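You operate a simulated robot arm through the tools that you are given. There is no shell and no other tool.

The job below is to be done with a simulated robot arm. You get a single attempt, and the scene is never put back.

Task
Measure the bronze ring and sort it into the cell of its size.
Fine: it lies on the screen gauge, the cells are in the grey tray; leave the gauge wide open and switched off.

The check looks at the end state, three seconds after you hand in, the way a careful person would. Anything else that was tipped, shoved, dropped, spilled or broken makes it a failure.

Robot
A 7-joint arm with a two-finger parallel gripper, fixed in place. Base frame: the origin is at the foot of the arm, x ahead of it, y to its left, z up. Units: mm, degrees, N and s.
Its first joint turns from -166.0 to 166.0 degrees. Payload 4.4 kg.
Tool frame: the origin (TCP) lies between the finger pads and is the grasp point; the fingertips stand 23 mm ahead of it; z points along the fingers, y is the line along which they close. The gripper opens to 94 mm. The fingers are 38 mm wide and 10 mm thick; the gripper's body (54 by 96 mm) begins 39 mm behind the TCP.
Orientation is that of the tool frame in the base frame, as [roll, pitch, yaw] about the fixed x, y, z axes, in that order (R = Rz(yaw) Ry(pitch) Rx(roll)). With the fingers straight down and closing along the base's y, the tool's x points along the base's -x, its y along +y and its z along -z.

Tools
- The arm moves only by the tool play_rows. Its argument "moves" is a list of rows, each a list of 6 numbers: the shift along the tool's x, y, z in mm, then the turn, a rotation vector about the tool's x, y, z in degrees. In form: [[x, y, z, ax, ay, az], ...]. A call has 1 to 20 rows; each row shifts and turns the commanded pose from where the row before left it, along the tool's axes as they then stand. "gripper" is the finger opening in mm, from 0 to 94, set as the call begins (left out, the last holds). Rows are played at 5 a second. More than 50 mm and 8.6 degrees between two rows, or a gripper value outside its range, and nothing of the call is played. A pose out of reach is approached as far as the arm can. The call stops where the force on the tool passes 50 N (or 10 N more than at its start, if that is more) or the arm is blocked; 0.2 s more then pass. The fingers move at their own pace (about 72 mm/s each) and stop on an object; they squeeze with about 28 N. The grip force told is the motor's: it shows also when the fingers shut on nothing. Time passes only in rows, and 0.2 s behind the last, so rows that do not move let the fingers close. It gives the time, the measured TCP pose, the force on the tool (base axes), the opening and the grip force at its end, in the units of the frame above (readings bear some noise), with the torque about the TCP (base axes, N m) and any sound that the robot's microphone picked up.
- Cameras (640 x 400 px; columns grow to the right, rows downward): "scene" is fixed at [400.9, 499.7, 1413.5]; the picture's right is [-0.00, 1.00, 0.00], its down [0.53, 0.00, -0.85] and it looks along [-0.85, -0.00, -0.53] (base axes); focal length 214 px, centre (320, 200). "wrist" rides on the gripper at [86, 16, -74] in the tool frame; the picture's right is [-0.18, 0.98, 0.00], its down [-0.58, -0.11, -0.81] and it looks along [-0.79, -0.15, 0.59] (tool axes); focal length 243 px, centre (320, 200). There is no depth. A picture from a camera that has moved, and an enlarged one, comes with that camera's place and axes in the base frame and with its lens.
- capture(camera): a new picture of that camera. It takes no simulated time.
- enlarge(camera, box): a new picture of the part [left, top, right, bottom] of that camera's present view, enlarged. It takes no simulated time.
- job_done(): hands the job in; it is judged then, once.

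Nothing tells you positions but the pictures and the camera data. Unless the task says otherwise, let go and move clear before handing in.

The tools are called after "Call:" by a JSON object that holds its "op" and its "data". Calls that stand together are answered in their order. play_rows: Moves the arm, as the interface text tells. Its arguments: {"type":"object","properties":{"moves":{"type":"array"},"gripper":{"type":"number"}},"required":["moves"]} The other tools are called the same way: capture (camera) takes a picture; enlarge (camera, box) takes an enlarged picture of a part of a camera's view; job_done () hands the job in.

At the start:

```text
t: 0.0
tool_pos: [764.2, 401.0, 1201.8]
tcp_rot: [180.0, -0.2, 179.9]
contact_force: [-0.1, 0.7, -0.3]
torque: [-0.02, 0.01, -0.03]
gripper_width: 93.9
grip_force: 0.1
```

scene: 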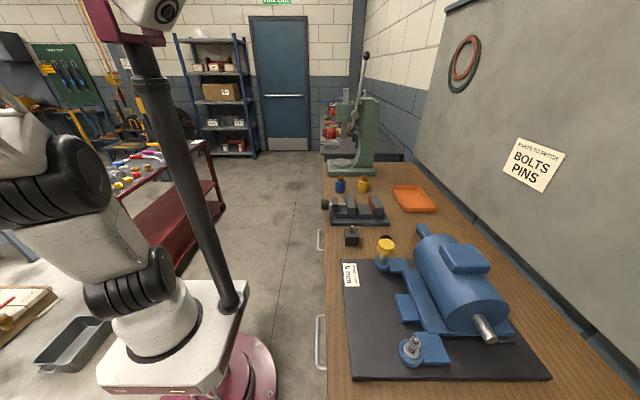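
wrist: 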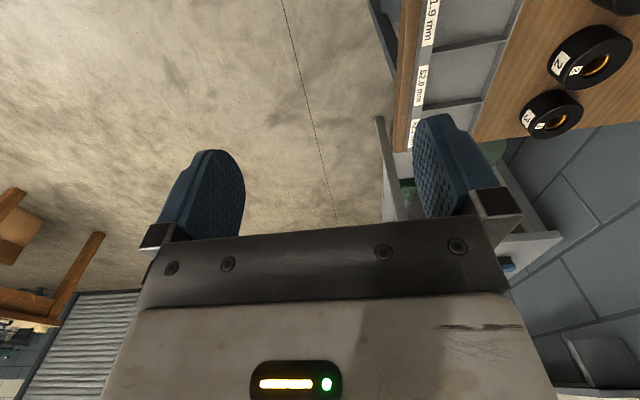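

I see the arm at the left and a bench with a motor in the scene view; the wrist view shows part of a grey tray with mm labels. I'll take closer pictures before moving.

Call:
{"op": "capture", "data": {"camera": "scene"}}

Call:
{"op": "capture", "data": {"camera": "wrist"}}

Call:
{"op": "enlarge", "data": {"camera": "wrist", "box": [360, 0, 640, 175]}}

Call:
{"op": "enlarge", "data": {"camera": "scene", "box": [320, 150, 560, 300]}}

```text
taken
```

scene: 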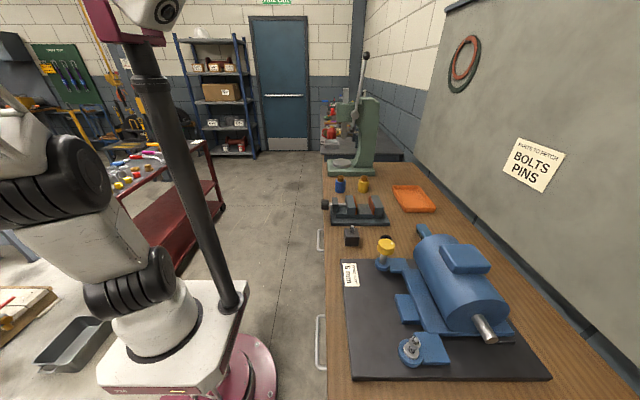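

```text
taken
camera wrist: at [676.4, 416.7, 1274.4], right [0.18, 0.98, 0.0], down [0.58, -0.11, 0.81], along [0.79, -0.15, -0.59], focal length 243 px, centre (320, 200)
```

wrist: 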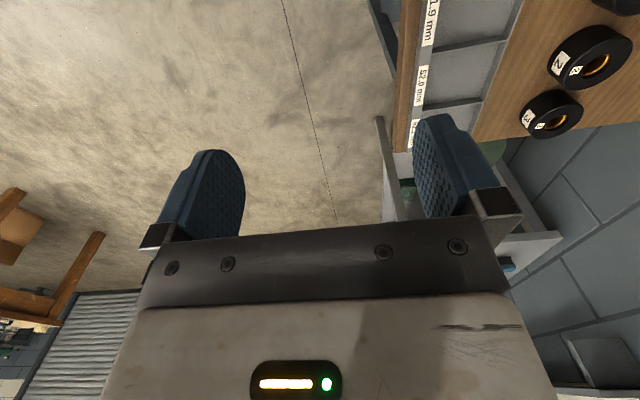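

```text
2.29 times, centred on (500, 88) of wrist
camera zoom: at [676.4, 416.7, 1274.4], right [0.18, 0.98, 0.0], down [0.58, -0.11, 0.81], along [0.79, -0.15, -0.59], focal length 555 px, centre (-91, 457)
```

zoom: 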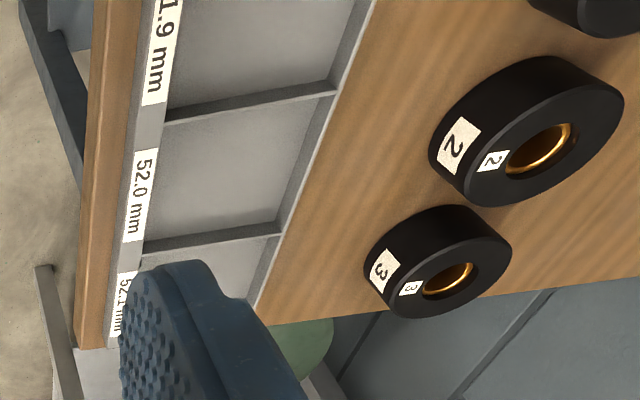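

```text
2.67 times, centred on (440, 225) of scene
camera zoom: at [400.9, 499.7, 1413.5], right [0.0, 1.0, 0.0], down [0.53, 0.0, -0.85], along [-0.85, 0.0, -0.53], focal length 572 px, centre (0, 133)
```

zoom: 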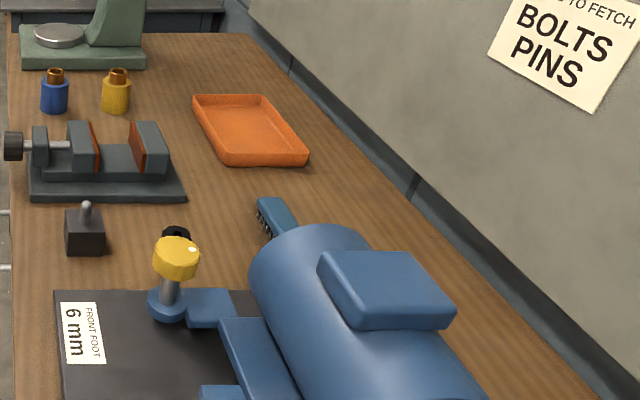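

The wrist camera shows a bench edge near y≈530 with a labelled tray, and black numbered rings further out; the gauge isn't in view yet. I'll back the hand off toward the base and turn it so that its camera looks along +y over the bench.

Call:
{"op": "play_rows", "data": {"moves": [[30.6, -35.9, -7.1, 0, 0, 0], [30.6, -35.9, -7.1, 0, 0, 0], [30.6, -35.9, -7.1, 0, 0, 0], [30.6, -35.9, -7.1, 0, 0, 0], [30.6, -35.9, -7.1, 0, 0, 0], [30.6, -35.9, -7.1, 0, 0, 0], [30.6, -35.9, -7.1, 0, 0, 0], [0, 0, 0, 0, 0, -8.2], [0, 0, 0, 0, 0, -8.2], [0, 0, 0, 0, 0, -8.2], [0, 0, 0, 0, 0, -8.2], [0, 0, 0, 0, 0, -8.2], [0, 0, 0, 0, 0, -8.2], [0, 0, 0, 0, 0, -8.2], [0, 0, 0, 0, 0, -8.2], [0, 0, 0, 0, 0, -8.2], [0, 0, 0, 0, 0, -8.2], [0, 0, 0, 0, 0, -8.2]]}}

Call:
{"op": "capture", "data": {"camera": "wrist"}}

Call:
{"op": "capture", "data": {"camera": "scene"}}

```text
t: 3.8
tool_pos: [548.9, 149.6, 1252.0]
tcp_rot: [180.0, 0.0, -89.8]
contact_force: [-0.5, -0.3, 0.7]
torque: [0.02, 0.0, 0.01]
gripper_width: 94.0
grip_force: 0.0
```

```text
taken
camera wrist: at [532.8, 62.4, 1323.7], right [-0.98, 0.18, 0.0], down [0.11, 0.58, 0.81], along [0.14, 0.79, -0.59], focal length 243 px, centre (320, 200)
```

wrist: 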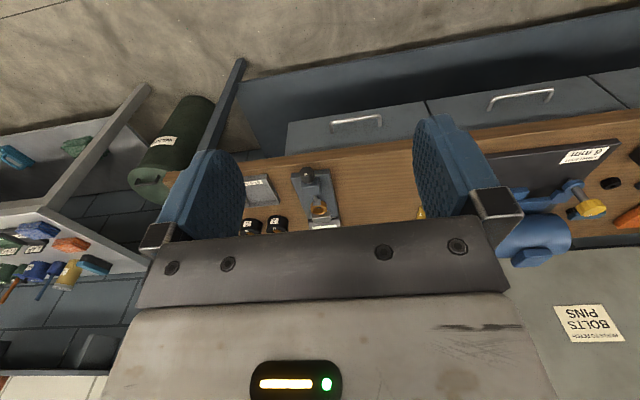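

```text
taken
```

scene: 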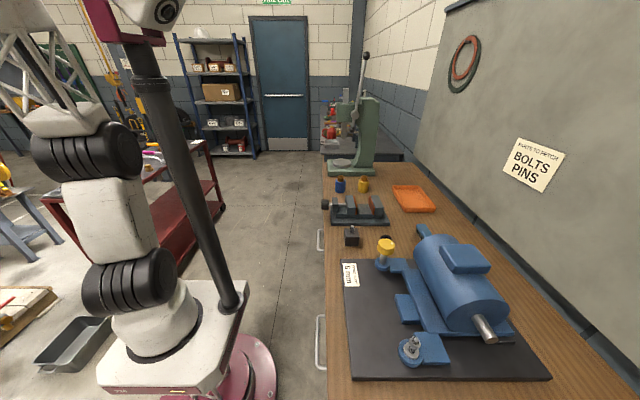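

The gauge is visible between the fingers, with the tray and black rings beside it. Zooming in.

Call:
{"op": "enlarge", "data": {"camera": "wrist", "box": [230, 150, 430, 240]}}

Call:
{"op": "enlarge", "data": {"camera": "wrist", "box": [280, 155, 360, 235]}}

```text
3.20 times, centred on (330, 195) of wrist
camera zoom: at [532.8, 62.4, 1323.7], right [-0.98, 0.18, 0.0], down [0.11, 0.58, 0.81], along [0.14, 0.79, -0.59], focal length 776 px, centre (288, 216)
```

zoom: 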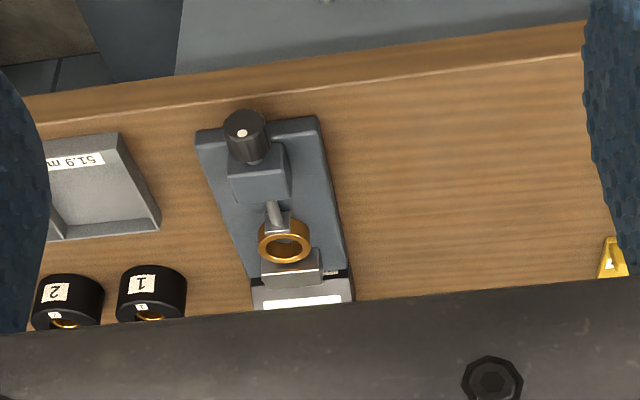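

```text
5.00 times, centred on (320, 195) of wrist
camera zoom: at [532.8, 62.4, 1323.7], right [-0.98, 0.18, 0.0], down [0.11, 0.58, 0.81], along [0.14, 0.79, -0.59], focal length 1213 px, centre (320, 225)
```

zoom: 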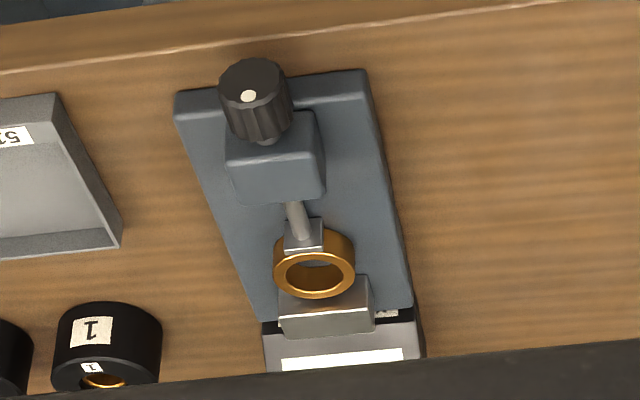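

The gauge sits at about (645, 670), bench top near z≈870–880. I'll move closer so the gauge and tray appear in the clear upper half of the wrist picture.

Call:
{"op": "play_rows", "data": {"moves": [[-42.2, -9, 11.3, 0, 0, 0], [-42.2, -9, 11.3, 0, 0, 0], [-42.2, -9, 11.3, 0, 0, 0], [-42.2, -9, 11.3, 0, 0, 0], [-42.2, -9, 11.3, 0, 0, 0], [-42.2, -9, 11.3, 0, 0, 0], [-42.2, -9, 11.3, 0, 0, 0], [-42.2, -9, 11.3, 0, 0, 0], [-42.2, -9, 11.3, 0, 0, 0], [0, 0, 0, 0, 0, 0]]}}

Call:
{"op": "capture", "data": {"camera": "wrist"}}

Call:
{"op": "enlarge", "data": {"camera": "wrist", "box": [240, 40, 440, 240]}}

```text
t: 6.0
tool_pos: [629.0, 528.8, 1148.3]
tcp_rot: [-180.0, -0.1, -89.8]
contact_force: [-1.1, 0.1, 0.3]
torque: [0.01, 0.01, -0.01]
gripper_width: 94.3
grip_force: 0.0
```

```text
taken
camera wrist: at [612.3, 442.6, 1221.8], right [-0.98, 0.18, 0.0], down [0.11, 0.58, 0.81], along [0.15, 0.79, -0.59], focal length 243 px, centre (320, 200)
```

wrist: 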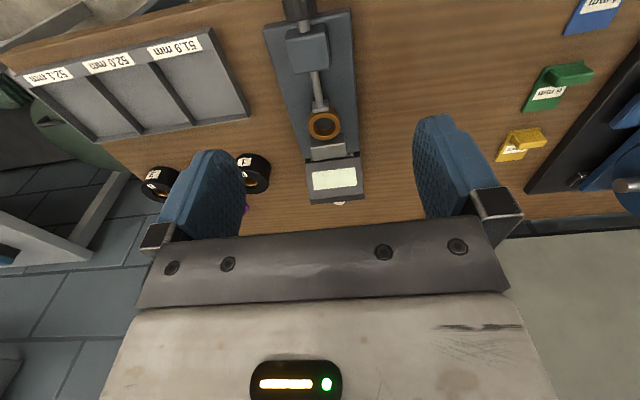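

```text
2.00 times, centred on (340, 140) of wrist
camera zoom: at [612.3, 442.6, 1221.8], right [-0.98, 0.18, 0.0], down [0.11, 0.58, 0.81], along [0.15, 0.79, -0.59], focal length 485 px, centre (280, 320)
```

zoom: 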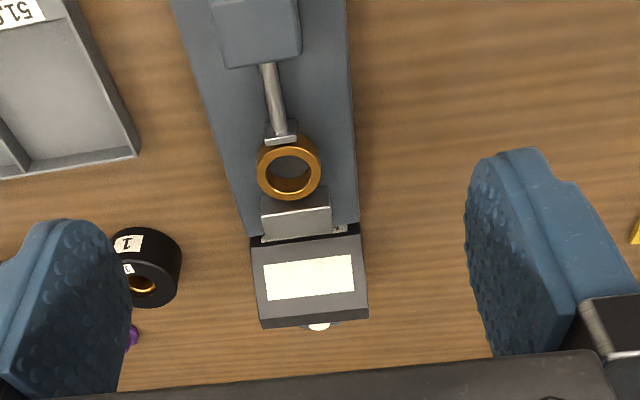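

Call:
{"op": "enlarge", "data": {"camera": "wrist", "box": [280, 100, 380, 220]}}

Call:
{"op": "enlarge", "data": {"camera": "wrist", "box": [250, 0, 390, 100]}}

Call:
{"op": "enlarge", "data": {"camera": "wrist", "box": [0, 0, 260, 160]}}

Call:
{"op": "enlarge", "data": {"camera": "wrist", "box": [130, 140, 290, 230]}}

Call:
{"op": "enlarge", "data": {"camera": "wrist", "box": [480, 0, 640, 200]}}

```text
3.33 times, centred on (330, 160) of wrist
camera zoom: at [612.3, 442.6, 1221.8], right [-0.98, 0.18, 0.0], down [0.11, 0.58, 0.81], along [0.15, 0.79, -0.59], focal length 809 px, centre (287, 333)
```

zoom: 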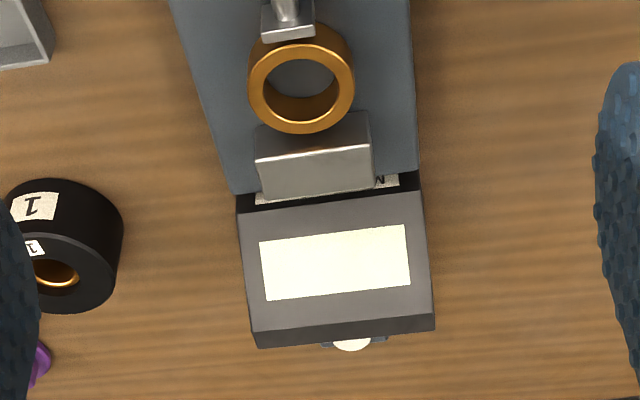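

```text
4.00 times, centred on (320, 50) of wrist
camera zoom: at [612.3, 442.6, 1221.8], right [-0.98, 0.18, 0.0], down [0.11, 0.58, 0.81], along [0.15, 0.79, -0.59], focal length 970 px, centre (320, 800)
```

zoom: 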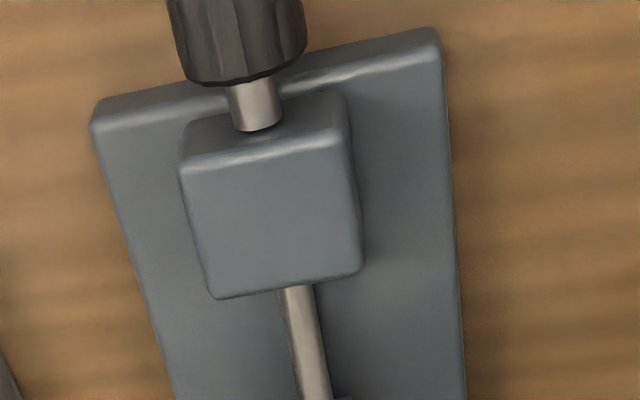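

```text
2.46 times, centred on (130, 80) of wrist
camera zoom: at [612.3, 442.6, 1221.8], right [-0.98, 0.18, 0.0], down [0.11, 0.58, 0.81], along [0.15, 0.79, -0.59], focal length 597 px, centre (788, 495)
```

zoom: 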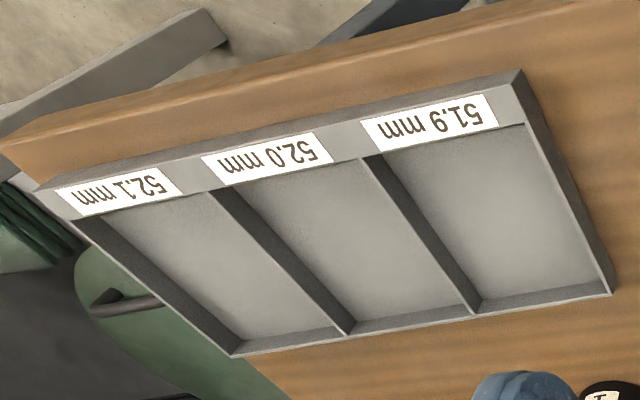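

```text
4.00 times, centred on (210, 185) of wrist
camera zoom: at [612.3, 442.6, 1221.8], right [-0.98, 0.18, 0.0], down [0.11, 0.58, 0.81], along [0.15, 0.79, -0.59], focal length 970 px, centre (760, 260)
```

zoom: 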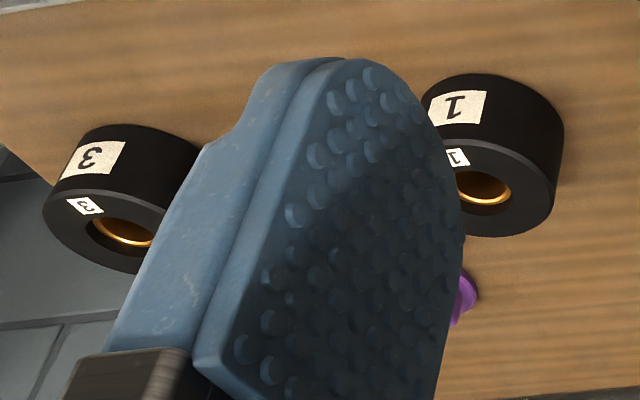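

```text
2.00 times, centred on (560, 100) of wrist
camera zoom: at [612.3, 442.6, 1221.8], right [-0.98, 0.18, 0.0], down [0.11, 0.58, 0.81], along [0.15, 0.79, -0.59], focal length 485 px, centre (-160, 400)
```

zoom: 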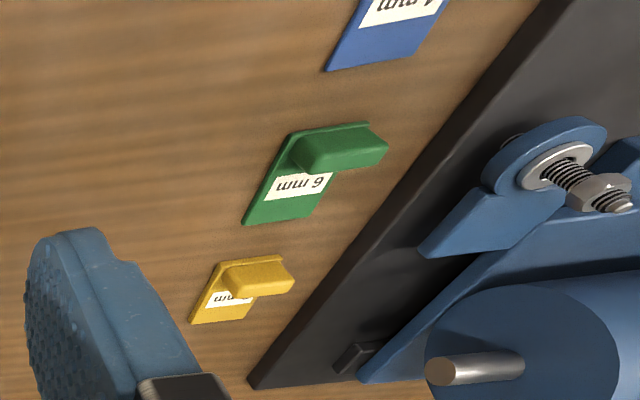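

The gauge has a knob at the front (spindle along y), the ring lying between the spindle tip and the fixed anvil, a blank screen, and a white button beyond it; the tray has cells 51.9 / 52.0 / 52.1 mm. I want to understand the arm's stand, then get a better look at the gauge's far side.

Call:
{"op": "enlarge", "data": {"camera": "scene", "box": [0, 200, 320, 400]}}

Call:
{"op": "enlarge", "data": {"camera": "scene", "box": [0, 0, 320, 200]}}

```text
2.00 times, centred on (160, 300) of scene
camera zoom: at [400.9, 499.7, 1413.5], right [0.0, 1.0, 0.0], down [0.53, 0.0, -0.85], along [-0.85, 0.0, -0.53], focal length 429 px, centre (640, 0)
```

zoom: 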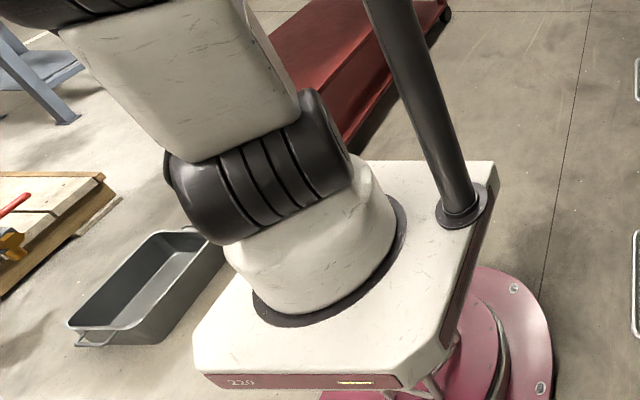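

```text
2.00 times, centred on (160, 100) of scene
camera zoom: at [400.9, 499.7, 1413.5], right [0.0, 1.0, 0.0], down [0.53, 0.0, -0.85], along [-0.85, 0.0, -0.53], focal length 429 px, centre (640, 400)
```

zoom: 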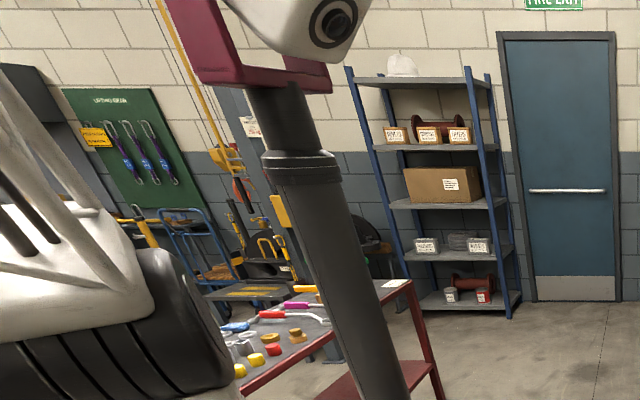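

The arm stands on a pedestal with its axis at (0,0); the tray cells are near the edge of its reach. I'll move closer over the gauge for a steeper look at the screen, button, anvils and knob.

Call:
{"op": "play_rows", "data": {"moves": [[-40, -4, 25, 0, 0, 0], [-40, -4, 25, 0, 0, 0], [-31, -3, 18, 0, 0, 0], [0, 0, 0, 0, 0, 0]]}}

Call:
{"op": "capture", "data": {"camera": "wrist"}}

Call:
{"op": "enlarge", "data": {"camera": "wrist", "box": [270, 0, 390, 75]}}

Call:
{"op": "enlarge", "data": {"camera": "wrist", "box": [270, 60, 390, 135]}}

```text
t: 7.0
tool_pos: [640.1, 641.6, 1080.7]
tcp_rot: [-179.9, 0.0, -89.8]
contact_force: [0.0, -0.2, 0.0]
torque: [-0.02, -0.01, 0.0]
gripper_width: 94.2
grip_force: 0.1
```

```text
taken
camera wrist: at [622.7, 554.0, 1153.9], right [-0.98, 0.18, 0.0], down [0.11, 0.58, 0.81], along [0.15, 0.79, -0.59], focal length 243 px, centre (320, 200)
```

wrist: 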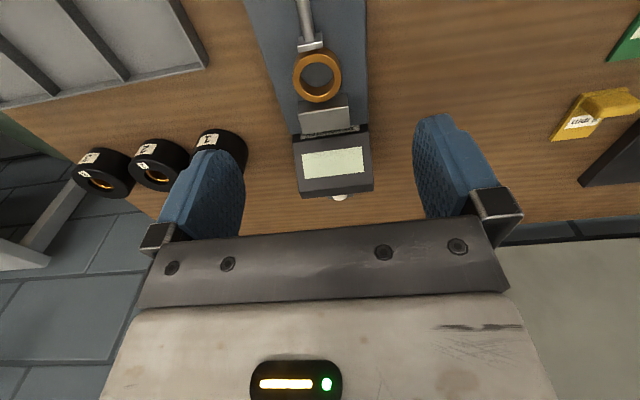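

```text
5.33 times, centred on (330, 38) of wrist
camera zoom: at [622.7, 554.0, 1153.9], right [-0.98, 0.18, 0.0], down [0.11, 0.58, 0.81], along [0.15, 0.79, -0.59], focal length 1294 px, centre (267, 1067)
```

zoom: 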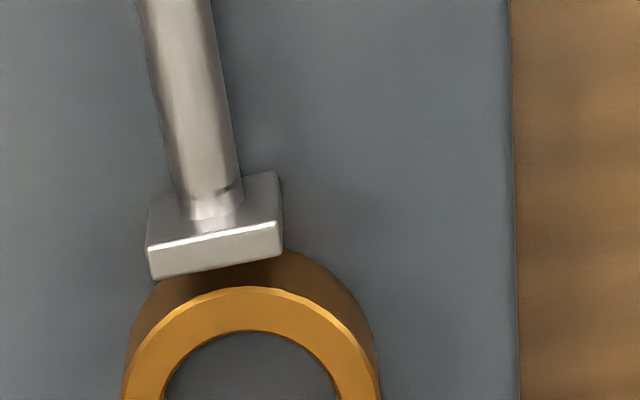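

```text
5.33 times, centred on (330, 98) of wrist
camera zoom: at [622.7, 554.0, 1153.9], right [-0.98, 0.18, 0.0], down [0.11, 0.58, 0.81], along [0.15, 0.79, -0.59], focal length 1294 px, centre (267, 747)
```

zoom: 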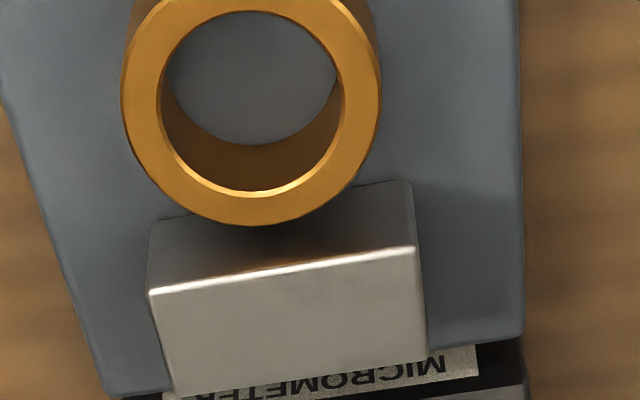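

Call:
{"op": "enlarge", "data": {"camera": "wrist", "box": [280, 110, 400, 220]}}

Call:
{"op": "enlarge", "data": {"camera": "wrist", "box": [60, 100, 260, 220]}}

Call:
{"op": "enlarge", "data": {"camera": "wrist", "box": [310, 175, 370, 215]}}

```text
3.64 times, centred on (340, 165) of wrist
camera zoom: at [622.7, 554.0, 1153.9], right [-0.98, 0.18, 0.0], down [0.11, 0.58, 0.81], along [0.15, 0.79, -0.59], focal length 882 px, centre (247, 327)
```

zoom: 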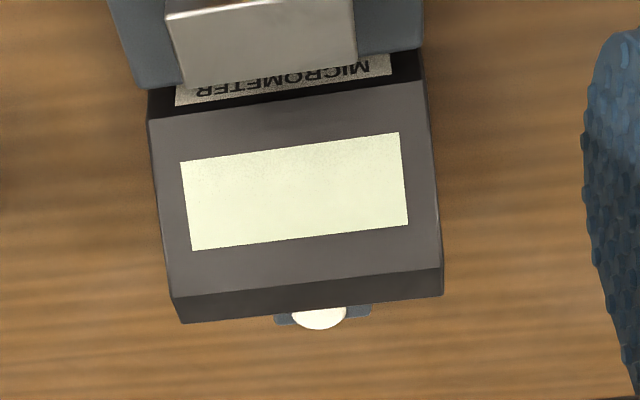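

```text
3.20 times, centred on (160, 160) of wrist
camera zoom: at [622.7, 554.0, 1153.9], right [-0.98, 0.18, 0.0], down [0.11, 0.58, 0.81], along [0.15, 0.79, -0.59], focal length 776 px, centre (832, 328)
```

zoom: 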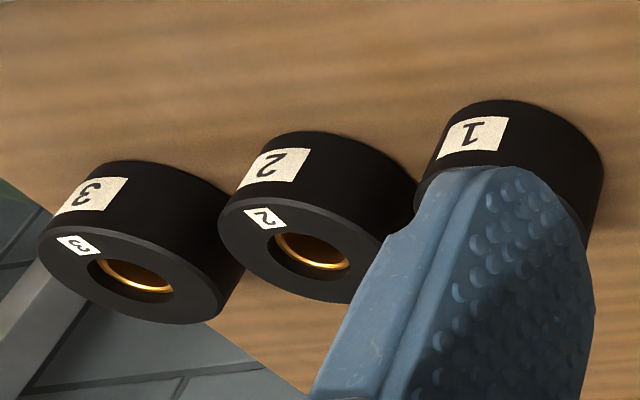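

```text
10.00 times, centred on (340, 195) of wrist
camera zoom: at [622.7, 554.0, 1153.9], right [-0.98, 0.18, 0.0], down [0.11, 0.58, 0.81], along [0.15, 0.79, -0.59], focal length 2426 px, centre (120, 250)
```

zoom: 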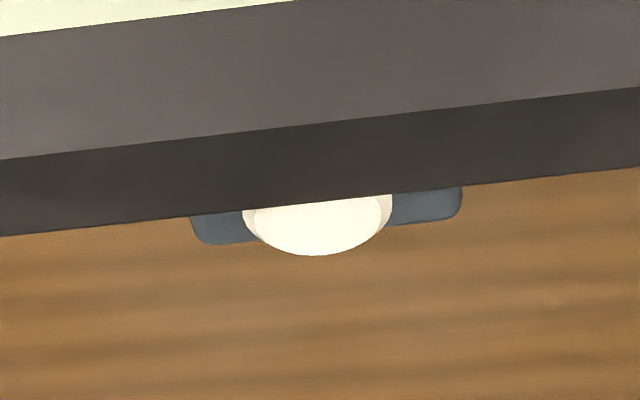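

The screen face slopes toward the robot (it reads "MICROMETER" beneath), and the white button sits behind the top of the screen box. I'll look from the −x side to get heights of the screen, button and knob.

Call:
{"op": "play_rows", "data": {"moves": [[0, 0, 0, 0, 0, 8.2], [0, 0, 0, 0, 0, 8.2], [0, 0, 0, 0, 0, 8.2], [0, 0, 0, 0, 0, 8.2], [0, 0, 0, 0, 0, 8.2], [0, 0, 0, 0, 0, 8.2], [0, 0, 0, 0, 0, 8.2], [0, 0, 0, 0, 0, 8.2], [0, 0, 0, 0, 0, 8.2], [0, 0, 0, 0, 0, 8.2], [0, 0, 0, 0, 0, 8.2], [25.7, 32.2, 9, 0, 0, 0], [25.7, 32.2, 9, 0, 0, 0], [25.7, 32.2, 9, 0, 0, 0], [25.7, 32.2, 9, 0, 0, 0], [25.7, 32.2, 9, 0, 0, 0], [25.7, 32.2, 9, 0, 0, 0], [0, 0, 0, 0, 0, 0]]}}

Call:
{"op": "capture", "data": {"camera": "wrist"}}

Call:
{"op": "enlarge", "data": {"camera": "wrist", "box": [230, 100, 430, 240]}}

```text
t: 10.8
tool_pos: [484.6, 834.2, 1026.8]
tcp_rot: [-180.0, 0.1, -179.9]
contact_force: [0.0, 0.4, -0.2]
torque: [-0.01, 0.02, 0.0]
gripper_width: 93.9
grip_force: 0.2
```

```text
taken
camera wrist: at [398.0, 850.8, 1100.8], right [0.18, 0.98, 0.0], down [0.58, -0.11, 0.81], along [0.79, -0.15, -0.59], focal length 243 px, centre (320, 200)
```

wrist: 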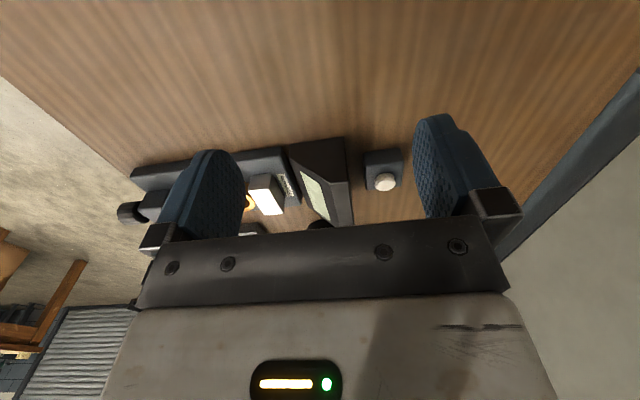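

```text
2.86 times, centred on (330, 170) of wrist
camera zoom: at [398.0, 850.8, 1100.8], right [0.18, 0.98, 0.0], down [0.58, -0.11, 0.81], along [0.79, -0.15, -0.59], focal length 693 px, centre (291, 286)
```

zoom: 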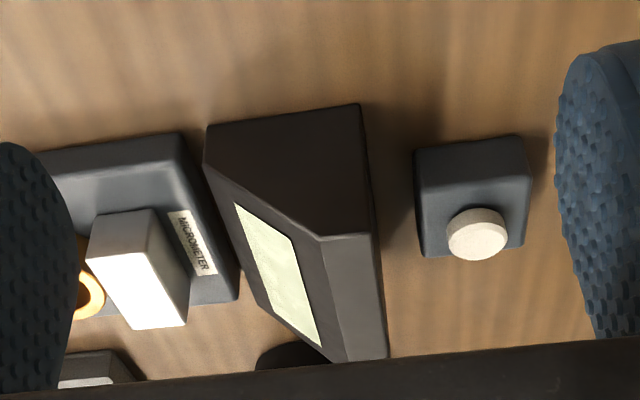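

The button sits on its own small block behind the screen at about (649, 889, 900), bench top ≈ 863; it's beyond the tool-down reach, so I'll press it with a 45° tilted tool coming from the −x side, clear of the screen box. First I rise, close the fingers and turn the hand in free air.

Call:
{"op": "play_rows", "data": {"moves": [[0, 0, -30, 0, 0, 0], [0, 0, -30, 0, 0, 0], [0, 0, 0, 0, 0, 8.333], [0, 0, 0, 0, 0, 8.333], [0, 0, 0, 0, 0, 8.333], [0, 0, 0, 0, 0, 8.333], [0, 0, 0, 0, 0, 8.333], [0, 0, 0, 0, 0, 8.333], [0, 0, 0, 0, 0, 8.333], [0, 0, 0, 0, 0, 8.333], [0, 0, 0, 0, 0, 8.333], [0, 0, 0, -7.5, 0, 0], [0, 0, 0, -7.5, 0, 0], [0, 0, 0, -7.5, 0, 0], [0, 0, 0, -7.5, 0, 0], [0, 0, 0, -7.5, 0, 0], [0, 0, 0, -7.5, 0, 0], [0, 0, 0, 0, 0, 0]], "gripper": 0}}

Call:
{"op": "capture", "data": {"camera": "wrist"}}

Call:
{"op": "capture", "data": {"camera": "scene"}}

```text
t: 14.6
tool_pos: [485.0, 833.0, 1085.9]
tcp_rot: [135.1, 0.0, 105.0]
contact_force: [1.1, 0.1, -3.1]
torque: [0.04, -0.17, -0.02]
gripper_width: 0.0
grip_force: 28.0
```

```text
taken
camera wrist: at [422.6, 906.4, 1148.1], right [0.72, 0.0, 0.7], down [-0.47, -0.73, 0.49], along [0.51, -0.69, -0.52], focal length 243 px, centre (320, 200)
```

wrist: 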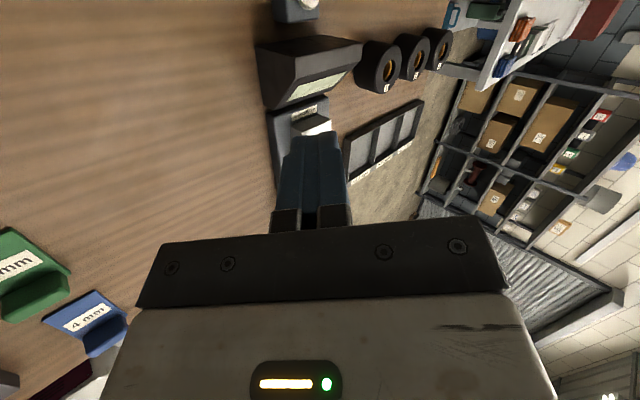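

```text
taken
```

scene: 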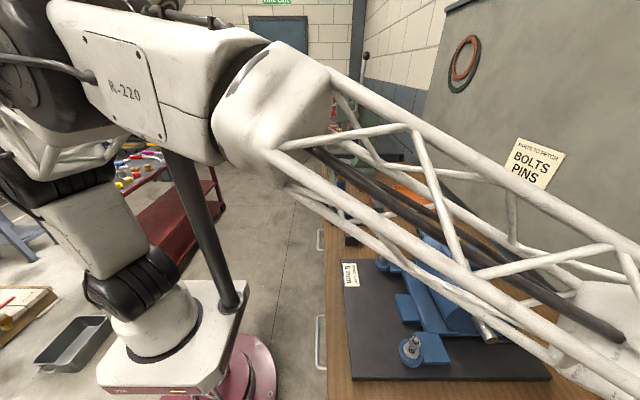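

Call:
{"op": "play_rows", "data": {"moves": [[2.4, 7.26, 39.2, 0, 0, 0], [2.4, 7.26, 39.2, 0, 0, 0], [2.4, 7.26, 39.2, 0, 0, 0], [2.4, 7.26, 39.2, 0, 0, 0], [2.4, 7.26, 39.2, 0, 0, 0], [0, 0, 0, 0, 0, 0]]}}

Call:
{"op": "capture", "data": {"camera": "wrist"}}

Call:
{"op": "enlarge", "data": {"camera": "wrist", "box": [220, 60, 460, 240]}}

```text
t: 16.0
tool_pos: [642.2, 888.4, 974.6]
tcp_rot: [135.0, 0.0, 105.0]
contact_force: [0.2, -0.3, -1.2]
torque: [0.01, 0.03, 0.0]
gripper_width: 0.2
grip_force: 27.9
```

```text
taken
camera wrist: at [579.9, 960.7, 1037.3], right [0.72, 0.0, 0.69], down [-0.47, -0.73, 0.49], along [0.51, -0.68, -0.52], focal length 243 px, centre (320, 200)
```

wrist: 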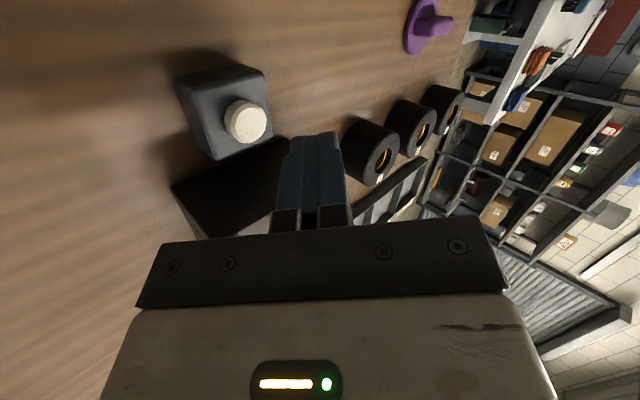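

```text
2.22 times, centred on (340, 150) of wrist
camera zoom: at [579.9, 960.7, 1037.3], right [0.72, 0.0, 0.69], down [-0.47, -0.73, 0.49], along [0.51, -0.68, -0.52], focal length 539 px, centre (276, 311)
```

zoom: 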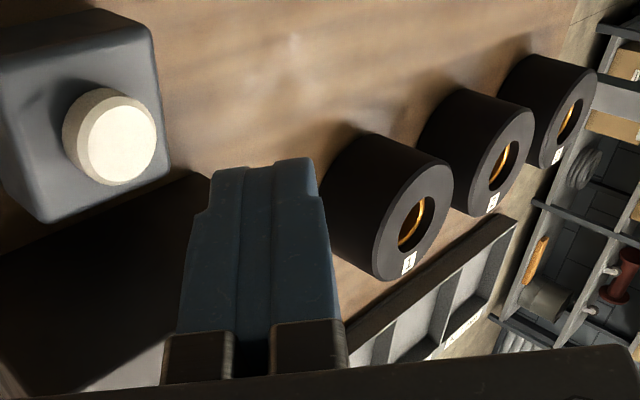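

The tilted fingertip hovers right above the button (my reprojection agrees within 1–2 mm). I'll descend 44 mm, then check.

Call:
{"op": "play_rows", "data": {"moves": [[0, -7.78, 7.78, 0, 0, 0], [0, -7.78, 7.78, 0, 0, 0], [0, -7.78, 7.78, 0, 0, 0], [0, -7.78, 7.78, 0, 0, 0], [0, 0, 0, 0, 0, 0]]}}

Call:
{"op": "enlarge", "data": {"camera": "wrist", "box": [220, 60, 460, 240]}}

```text
t: 17.2
tool_pos: [642.0, 888.0, 928.9]
tcp_rot: [135.0, 0.1, 105.0]
contact_force: [-0.4, -0.3, -0.1]
torque: [-0.04, -0.03, -0.02]
gripper_width: 0.0
grip_force: 27.8
```

```text
2.22 times, centred on (340, 150) of wrist
camera zoom: at [578.9, 960.6, 993.0], right [0.72, 0.0, 0.69], down [-0.47, -0.73, 0.49], along [0.51, -0.68, -0.52], focal length 539 px, centre (276, 311)
```

zoom: 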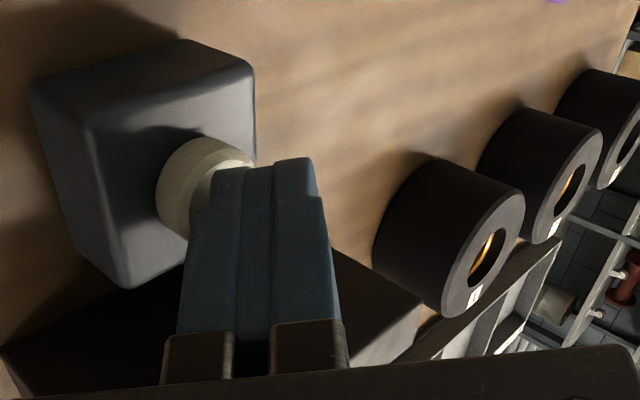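

Call:
{"op": "play_rows", "data": {"moves": [[0, -1.06, 1.06, 0, 0, 0], [0, -1.06, 1.06, 0, 0, 0], [0, -1.06, 1.06, 0, 0, 0], [0, -1.06, 1.06, 0, 0, 0], [0, 0, 0, 0, 0, 0]]}}

Call:
{"op": "enlarge", "data": {"camera": "wrist", "box": [220, 60, 460, 240]}}

```text
t: 18.4
tool_pos: [640.4, 889.0, 923.8]
tcp_rot: [135.1, 0.0, 105.0]
contact_force: [-0.3, -1.1, 1.2]
torque: [0.01, -0.01, -0.01]
gripper_width: 0.1
grip_force: 28.2
```

```text
2.22 times, centred on (340, 150) of wrist
camera zoom: at [578.8, 960.6, 986.8], right [0.72, 0.0, 0.69], down [-0.47, -0.73, 0.49], along [0.51, -0.68, -0.52], focal length 539 px, centre (276, 311)
```

zoom: 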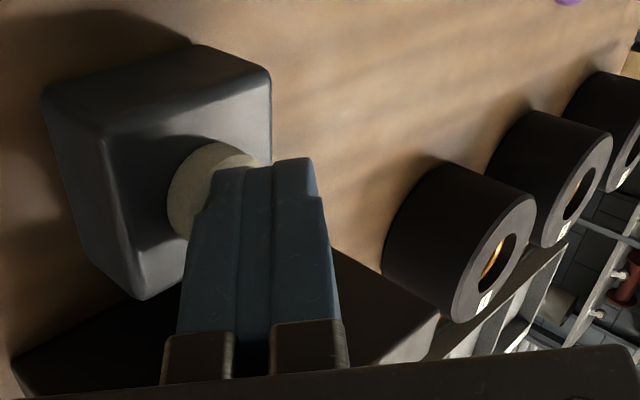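

Call:
{"op": "play_rows", "data": {"moves": [[0, -1.06, 1.06, 0, 0, 0], [0, -1.06, 1.06, 0, 0, 0], [0, 0, 0, 0, 0, 0]]}}

Call:
{"op": "enlarge", "data": {"camera": "wrist", "box": [220, 60, 460, 240]}}

```text
t: 19.2
tool_pos: [641.3, 887.5, 921.5]
tcp_rot: [135.0, 0.0, 105.0]
contact_force: [0.7, 0.2, 2.2]
torque: [0.02, -0.02, 0.0]
gripper_width: 0.0
grip_force: 28.0
heard: click
```

```text
2.22 times, centred on (340, 150) of wrist
camera zoom: at [578.5, 960.4, 983.7], right [0.72, 0.0, 0.7], down [-0.47, -0.73, 0.49], along [0.51, -0.68, -0.52], focal length 539 px, centre (276, 311)
```

zoom: 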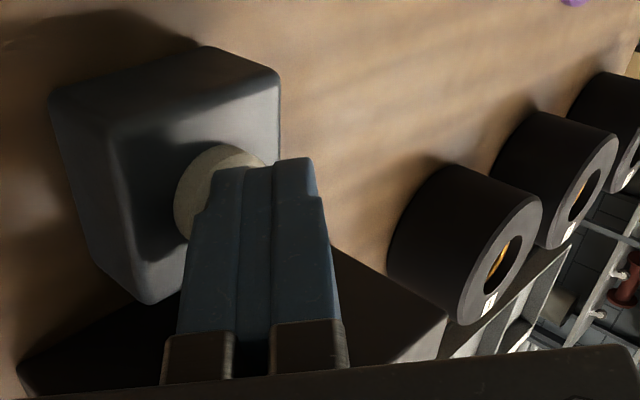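

A click was heard, so the gauge should be on. Now I back out upward and away, then move to a top-down view of the gauge.

Call:
{"op": "play_rows", "data": {"moves": [[0, 8.5, -8.5, 0, 0, 0], [0, 8.5, -8.5, 0, 0, 0], [0, 8.5, -8.5, 0, 0, 0], [0, 8.5, -8.5, 0, 0, 0], [0, 8.5, -8.5, 0, 0, 0], [0, 0, -40, 0, 0, 0], [0, 0, -40, 0, 0, 0], [0, 0, -40, 0, 0, 0], [0, 0, -40, 0, 0, 0], [-41.3, -4.5, -5.9, 0, 0, 0], [-41.3, -4.5, -5.9, 0, 0, 0], [-41.3, -4.5, -5.9, 0, 0, 0], [-41.3, -4.5, -5.9, 0, 0, 0], [-41.3, -4.5, -5.9, 0, 0, 0]]}}

Call:
{"op": "play_rows", "data": {"moves": [[0, 0, 0, 7.5, 0, 0], [0, 0, 0, 7.5, 0, 0], [0, 0, 0, 7.5, 0, 0], [0, 0, 0, 7.5, 0, 0], [0, 0, 0, 7.5, 0, 0], [0, 0, 0, 7.5, 0, 0], [0, 0, 0, 0, 0, 7.5], [0, 0, 0, 0, 0, 7.5], [0, 0, 0, 0, 7.857, 0], [0, 0, 0, 0, 7.857, 0], [0, 0, 0, 0, 7.857, 0], [0, 0, 0, 0, 7.857, 0], [0, 0, 0, 0, 7.857, 0], [0, 0, 0, 0, 7.857, 0], [0, 0, 0, 0, 7.857, 0], [0, 0, 0, 0, 0, 0]]}}

Call:
{"op": "capture", "data": {"camera": "wrist"}}

```text
t: 22.2
tool_pos: [551.1, 650.0, 1099.4]
tcp_rot: [135.1, 0.0, 105.0]
contact_force: [0.5, -0.1, -0.1]
torque: [0.0, -0.02, 0.06]
gripper_width: 0.0
grip_force: 28.0
```

```text
t: 25.6
tool_pos: [549.6, 649.9, 1098.7]
tcp_rot: [-179.9, -55.1, 90.0]
contact_force: [-0.5, -0.3, -0.3]
torque: [-0.01, -0.02, 0.0]
gripper_width: 0.0
grip_force: 27.9
```

```text
taken
camera wrist: at [565.6, 638.0, 1211.6], right [0.98, -0.11, -0.15], down [-0.11, -0.99, -0.02], along [-0.15, 0.03, -0.99], focal length 243 px, centre (320, 200)
```

wrist: 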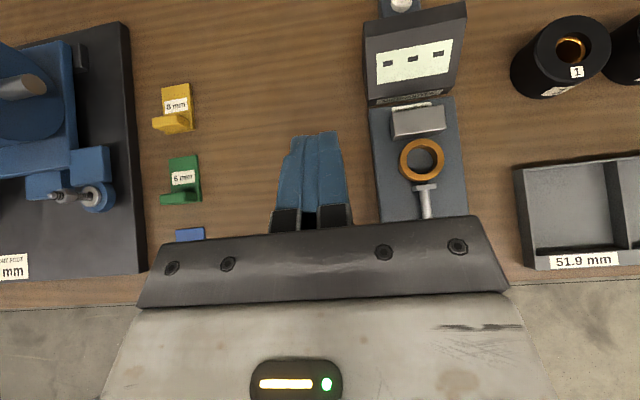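

The screen is on and shows dashes (no contact yet). Zooming in on it and the gauge.

Call:
{"op": "enlarge", "data": {"camera": "wrist", "box": [350, 0, 480, 110]}}

Call:
{"op": "enlarge", "data": {"camera": "wrist", "box": [360, 90, 480, 220]}}

Call:
{"op": "enlarge", "data": {"camera": "wrist", "box": [500, 0, 640, 280]}}

```text
3.64 times, centred on (415, 55) of wrist
camera zoom: at [565.6, 638.0, 1211.6], right [0.98, -0.11, -0.15], down [-0.11, -0.99, -0.02], along [-0.15, 0.03, -0.99], focal length 882 px, centre (-26, 727)
```

zoom: 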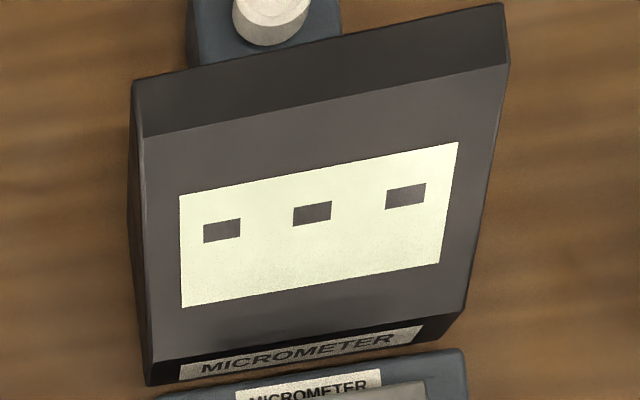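

```text
3.08 times, centred on (420, 155) of wrist
camera zoom: at [565.6, 638.0, 1211.6], right [0.98, -0.11, -0.15], down [-0.11, -0.99, -0.02], along [-0.15, 0.03, -0.99], focal length 746 px, centre (12, 338)
```

zoom: 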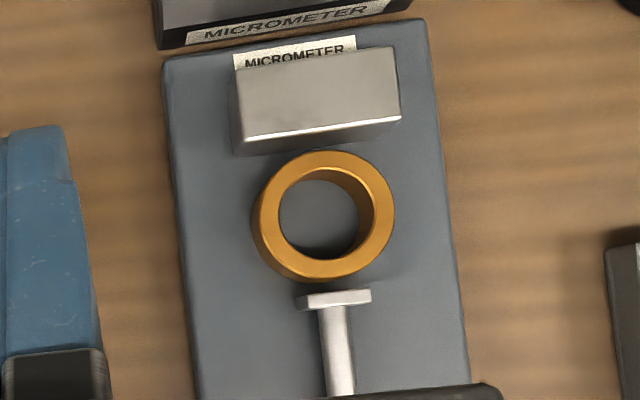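

```text
1.43 times, centred on (570, 140) of wrist
camera zoom: at [565.6, 638.0, 1211.6], right [0.98, -0.11, -0.15], down [-0.11, -0.99, -0.02], along [-0.15, 0.03, -0.99], focal length 347 px, centre (-37, 286)
```

zoom: 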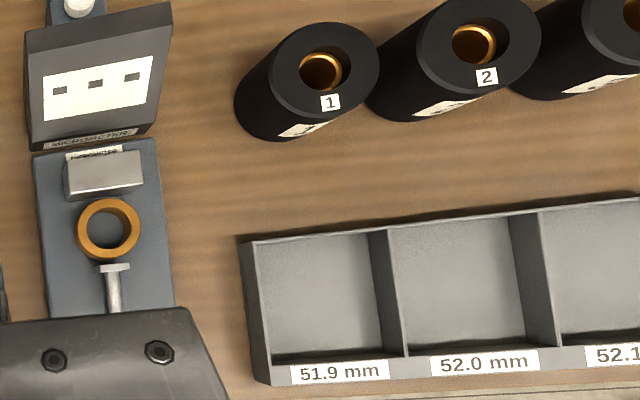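

The gauge opening is about 62 mm (faces at y≈650 and y≈712) with the ring centred. Next I look at the knob closely from above.

Call:
{"op": "play_rows", "data": {"moves": [[-36.6, 16.8, -13.3, 0, 0, 0], [-36.6, 16.8, -13.3, 0, 0, 0], [-36.6, 16.8, -13.3, 0, 0, 0], [-36.6, 16.8, -13.3, 0, 0, 0], [-36.6, 16.8, -13.3, 0, 0, 0], [0, 0, 0, 0, 0, 0]]}}

Call:
{"op": "capture", "data": {"camera": "wrist"}}

Call:
{"op": "enlarge", "data": {"camera": "wrist", "box": [240, 40, 420, 240]}}

```text
t: 27.0
tool_pos: [633.0, 491.8, 986.5]
tcp_rot: [-179.9, -55.0, 90.0]
contact_force: [-0.1, 0.5, -0.2]
torque: [0.01, 0.02, 0.04]
gripper_width: 0.1
grip_force: 28.2
```

```text
taken
camera wrist: at [649.1, 478.4, 1099.0], right [0.98, -0.11, -0.15], down [-0.11, -0.99, -0.01], along [-0.15, 0.03, -0.99], focal length 243 px, centre (320, 200)
```

wrist: 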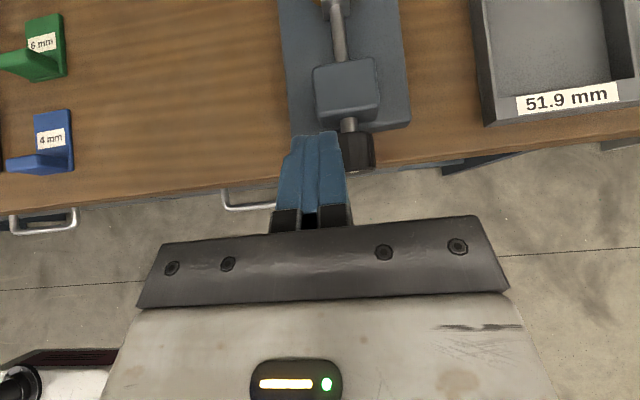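

```text
2.00 times, centred on (330, 140) of wrist
camera zoom: at [649.1, 478.4, 1099.0], right [0.98, -0.11, -0.15], down [-0.11, -0.99, -0.01], along [-0.15, 0.03, -0.99], focal length 485 px, centre (300, 320)
```

zoom: 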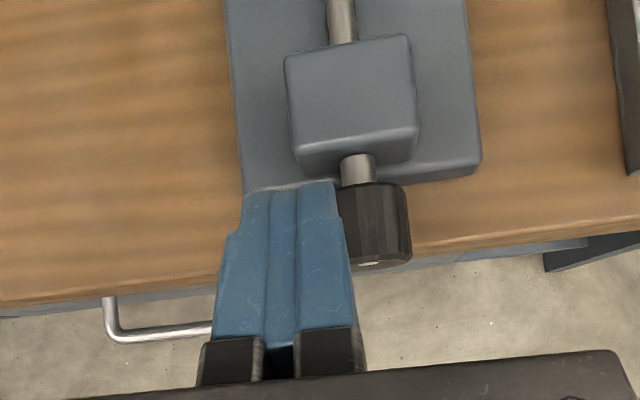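

Call:
{"op": "play_rows", "data": {"moves": [[0, -35, 0, 0, 0, 0], [0, -35, 0, 0, 0, 0], [0, 0, 0, 0, 0, 0]]}}

Call:
{"op": "capture", "data": {"camera": "wrist"}}

Call:
{"op": "enlarge", "data": {"camera": "wrist", "box": [340, 40, 520, 220]}}

```text
t: 27.8
tool_pos: [563.7, 489.8, 987.1]
tcp_rot: [179.9, -55.0, 90.0]
contact_force: [-0.7, 0.0, -0.5]
torque: [0.05, 0.0, 0.01]
gripper_width: 0.2
grip_force: 27.7
```

```text
taken
camera wrist: at [579.5, 478.2, 1099.4], right [0.98, -0.11, -0.15], down [-0.11, -0.99, -0.01], along [-0.15, 0.03, -0.99], focal length 243 px, centre (320, 200)
```

wrist: 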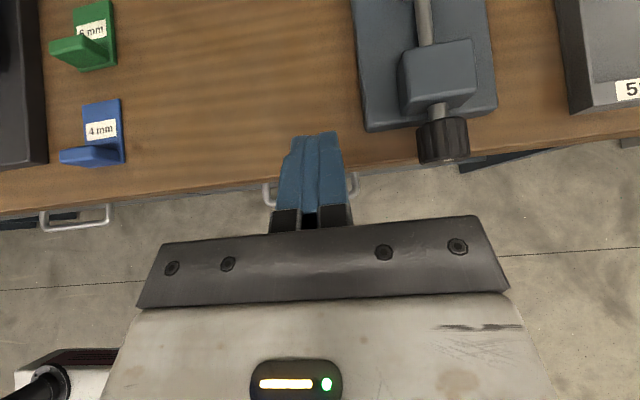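

```text
2.22 times, centred on (430, 130) of wrist
camera zoom: at [579.5, 478.2, 1099.4], right [0.98, -0.11, -0.15], down [-0.11, -0.99, -0.01], along [-0.15, 0.03, -0.99], focal length 539 px, centre (76, 356)
```

zoom: 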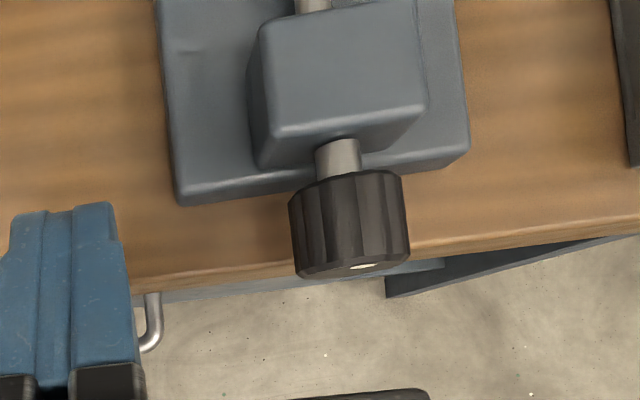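

The knob overhangs the bench edge: axis about (649.5, ·, 900), y≈502–531, diameter ≈39 mm. I'll level the tool to point along +y, with the camera on top, and line up in front of the knob.

Call:
{"op": "play_rows", "data": {"moves": [[0, 0, 0, 0, 7, 0], [0, 0, 0, 0, 7, 0], [0, 0, 0, 0, 7, 0], [0, 0, 0, 0, 7, 0], [0, 0, 0, 0, 7, 0], [0, 0, -25, 0, 0, 0], [0, 0, -40, 0, 0, 0], [-29, 28.6, 0, 0, 0, 0], [-29, 28.6, 0, 0, 0, 0], [-29, 28.6, 0, 0, 0, 0], [0, 0, 0, 0, 0, 0]], "gripper": 60}}

Call:
{"op": "capture", "data": {"camera": "wrist"}}

Call:
{"op": "enlarge", "data": {"camera": "wrist", "box": [220, 0, 460, 220]}}

```text
t: 30.2
tool_pos: [651.0, 424.1, 900.2]
tcp_rot: [2.5, -90.0, -92.6]
contact_force: [-0.1, -0.2, -0.6]
torque: [-0.04, 0.0, 0.04]
gripper_width: 59.8
grip_force: 0.0
```

```text
taken
camera wrist: at [666.1, 349.6, 984.4], right [0.98, 0.0, -0.18], down [-0.11, -0.81, -0.58], along [-0.15, 0.59, -0.79], focal length 243 px, centre (320, 200)
```

wrist: 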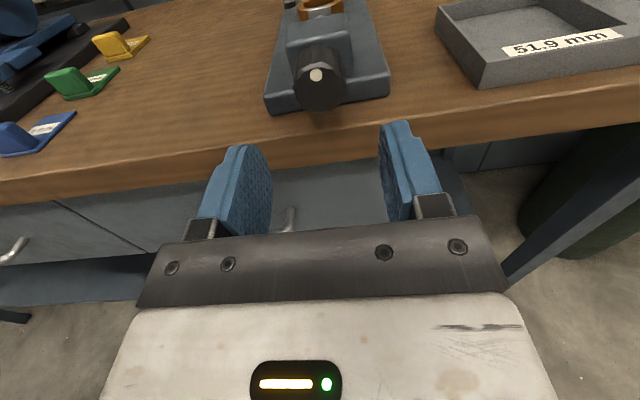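

```text
1.82 times, centred on (340, 110) of wrist
camera zoom: at [666.1, 349.6, 984.4], right [0.98, 0.0, -0.18], down [-0.11, -0.81, -0.58], along [-0.15, 0.59, -0.79], focal length 441 px, centre (284, 364)
```

zoom: 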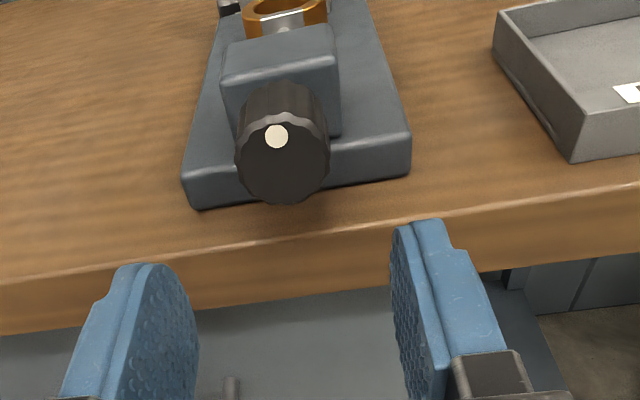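

Call:
{"op": "play_rows", "data": {"moves": [[0, 0, 0, 0, 0, 0]]}}

Call:
{"op": "play_rows", "data": {"moves": [[0, 0, 0, 0, 0, 0]]}}

Call:
{"op": "enlarge", "data": {"camera": "wrist", "box": [260, 30, 380, 130]}}

```text
t: 30.6
tool_pos: [650.9, 424.6, 898.7]
tcp_rot: [2.6, -90.0, -92.6]
contact_force: [-0.6, 0.4, 0.0]
torque: [-0.03, 0.01, -0.01]
gripper_width: 60.0
grip_force: 0.0
```

```text
t: 31.0
tool_pos: [650.0, 424.9, 899.5]
tcp_rot: [-170.6, -89.9, 80.6]
contact_force: [-0.3, -0.2, 0.3]
torque: [0.02, 0.0, 0.0]
gripper_width: 60.0
grip_force: 0.1
```

```text
4.00 times, centred on (320, 80) of wrist
camera zoom: at [665.7, 349.8, 984.5], right [0.98, 0.0, -0.18], down [-0.11, -0.81, -0.58], along [-0.15, 0.59, -0.79], focal length 970 px, centre (320, 680)
```

zoom: 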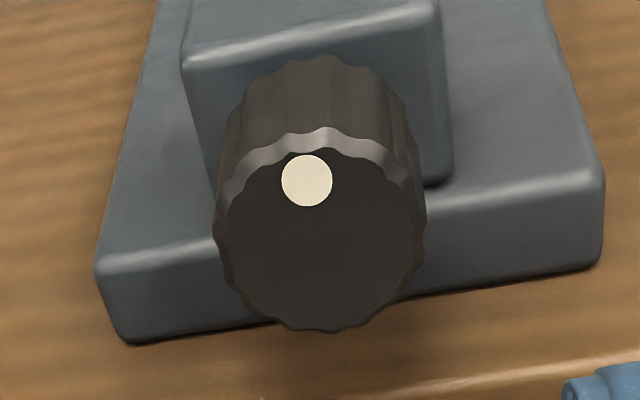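

TCP and knob axis agree within about 1 mm. I'll pre-rotate the hand −80°, then advance so that the fingertips overlap the knob by about 14 mm.

Call:
{"op": "play_rows", "data": {"moves": [[0.5, -0.3, 0, 0, 0, 0], [0, 0, 0, 0, 0, -8], [0, 0, 0, 0, 0, -8], [0, 0, 0, 0, 0, -8], [0, 0, 0, 0, 0, -8], [0, 0, 0, 0, 0, -8], [0, 0, 0, 0, 0, -8], [0, 0, 0, 0, 0, -8], [0, 0, 0, 0, 0, -8], [0, 0, 0, 0, 0, -8], [0, 0, 0, 0, 0, -8], [0, 0, 0, 0, 0, 0]], "gripper": 46}}

Call:
{"op": "capture", "data": {"camera": "wrist"}}

```text
t: 33.6
tool_pos: [649.3, 426.0, 900.7]
tcp_rot: [90.1, -9.9, -180.0]
contact_force: [0.3, -0.2, 0.6]
torque: [0.0, 0.03, 0.02]
gripper_width: 45.9
grip_force: 0.1
```

```text
taken
camera wrist: at [566.6, 350.7, 930.5], right [0.35, 0.0, 0.94], down [0.55, -0.81, -0.21], along [0.76, 0.59, -0.28], focal length 243 px, centre (320, 200)
```

wrist: 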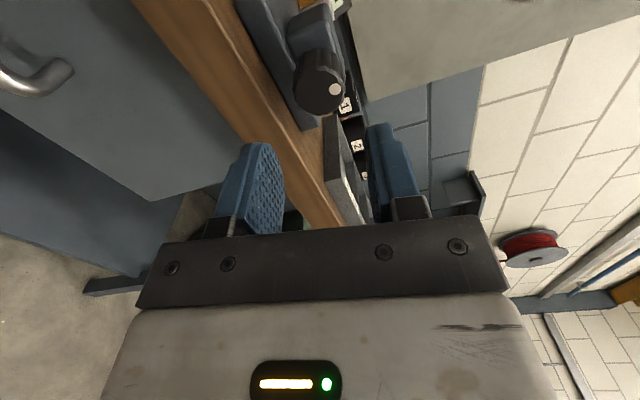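

Call:
{"op": "enlarge", "data": {"camera": "wrist", "box": [220, 0, 420, 160]}}

```text
2.50 times, centred on (320, 80) of wrist
camera zoom: at [566.6, 350.7, 930.5], right [0.35, 0.0, 0.94], down [0.55, -0.81, -0.21], along [0.76, 0.59, -0.28], focal length 606 px, centre (320, 500)
```

zoom: 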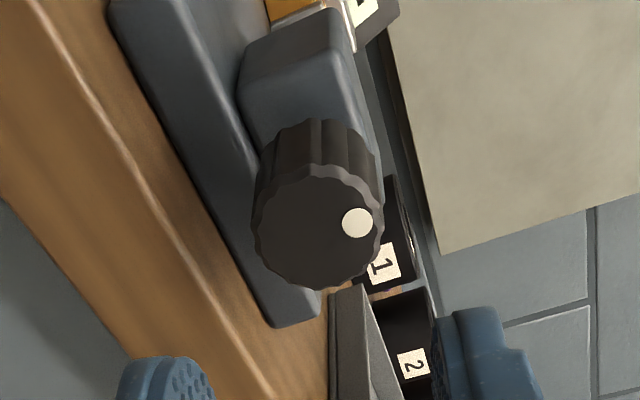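

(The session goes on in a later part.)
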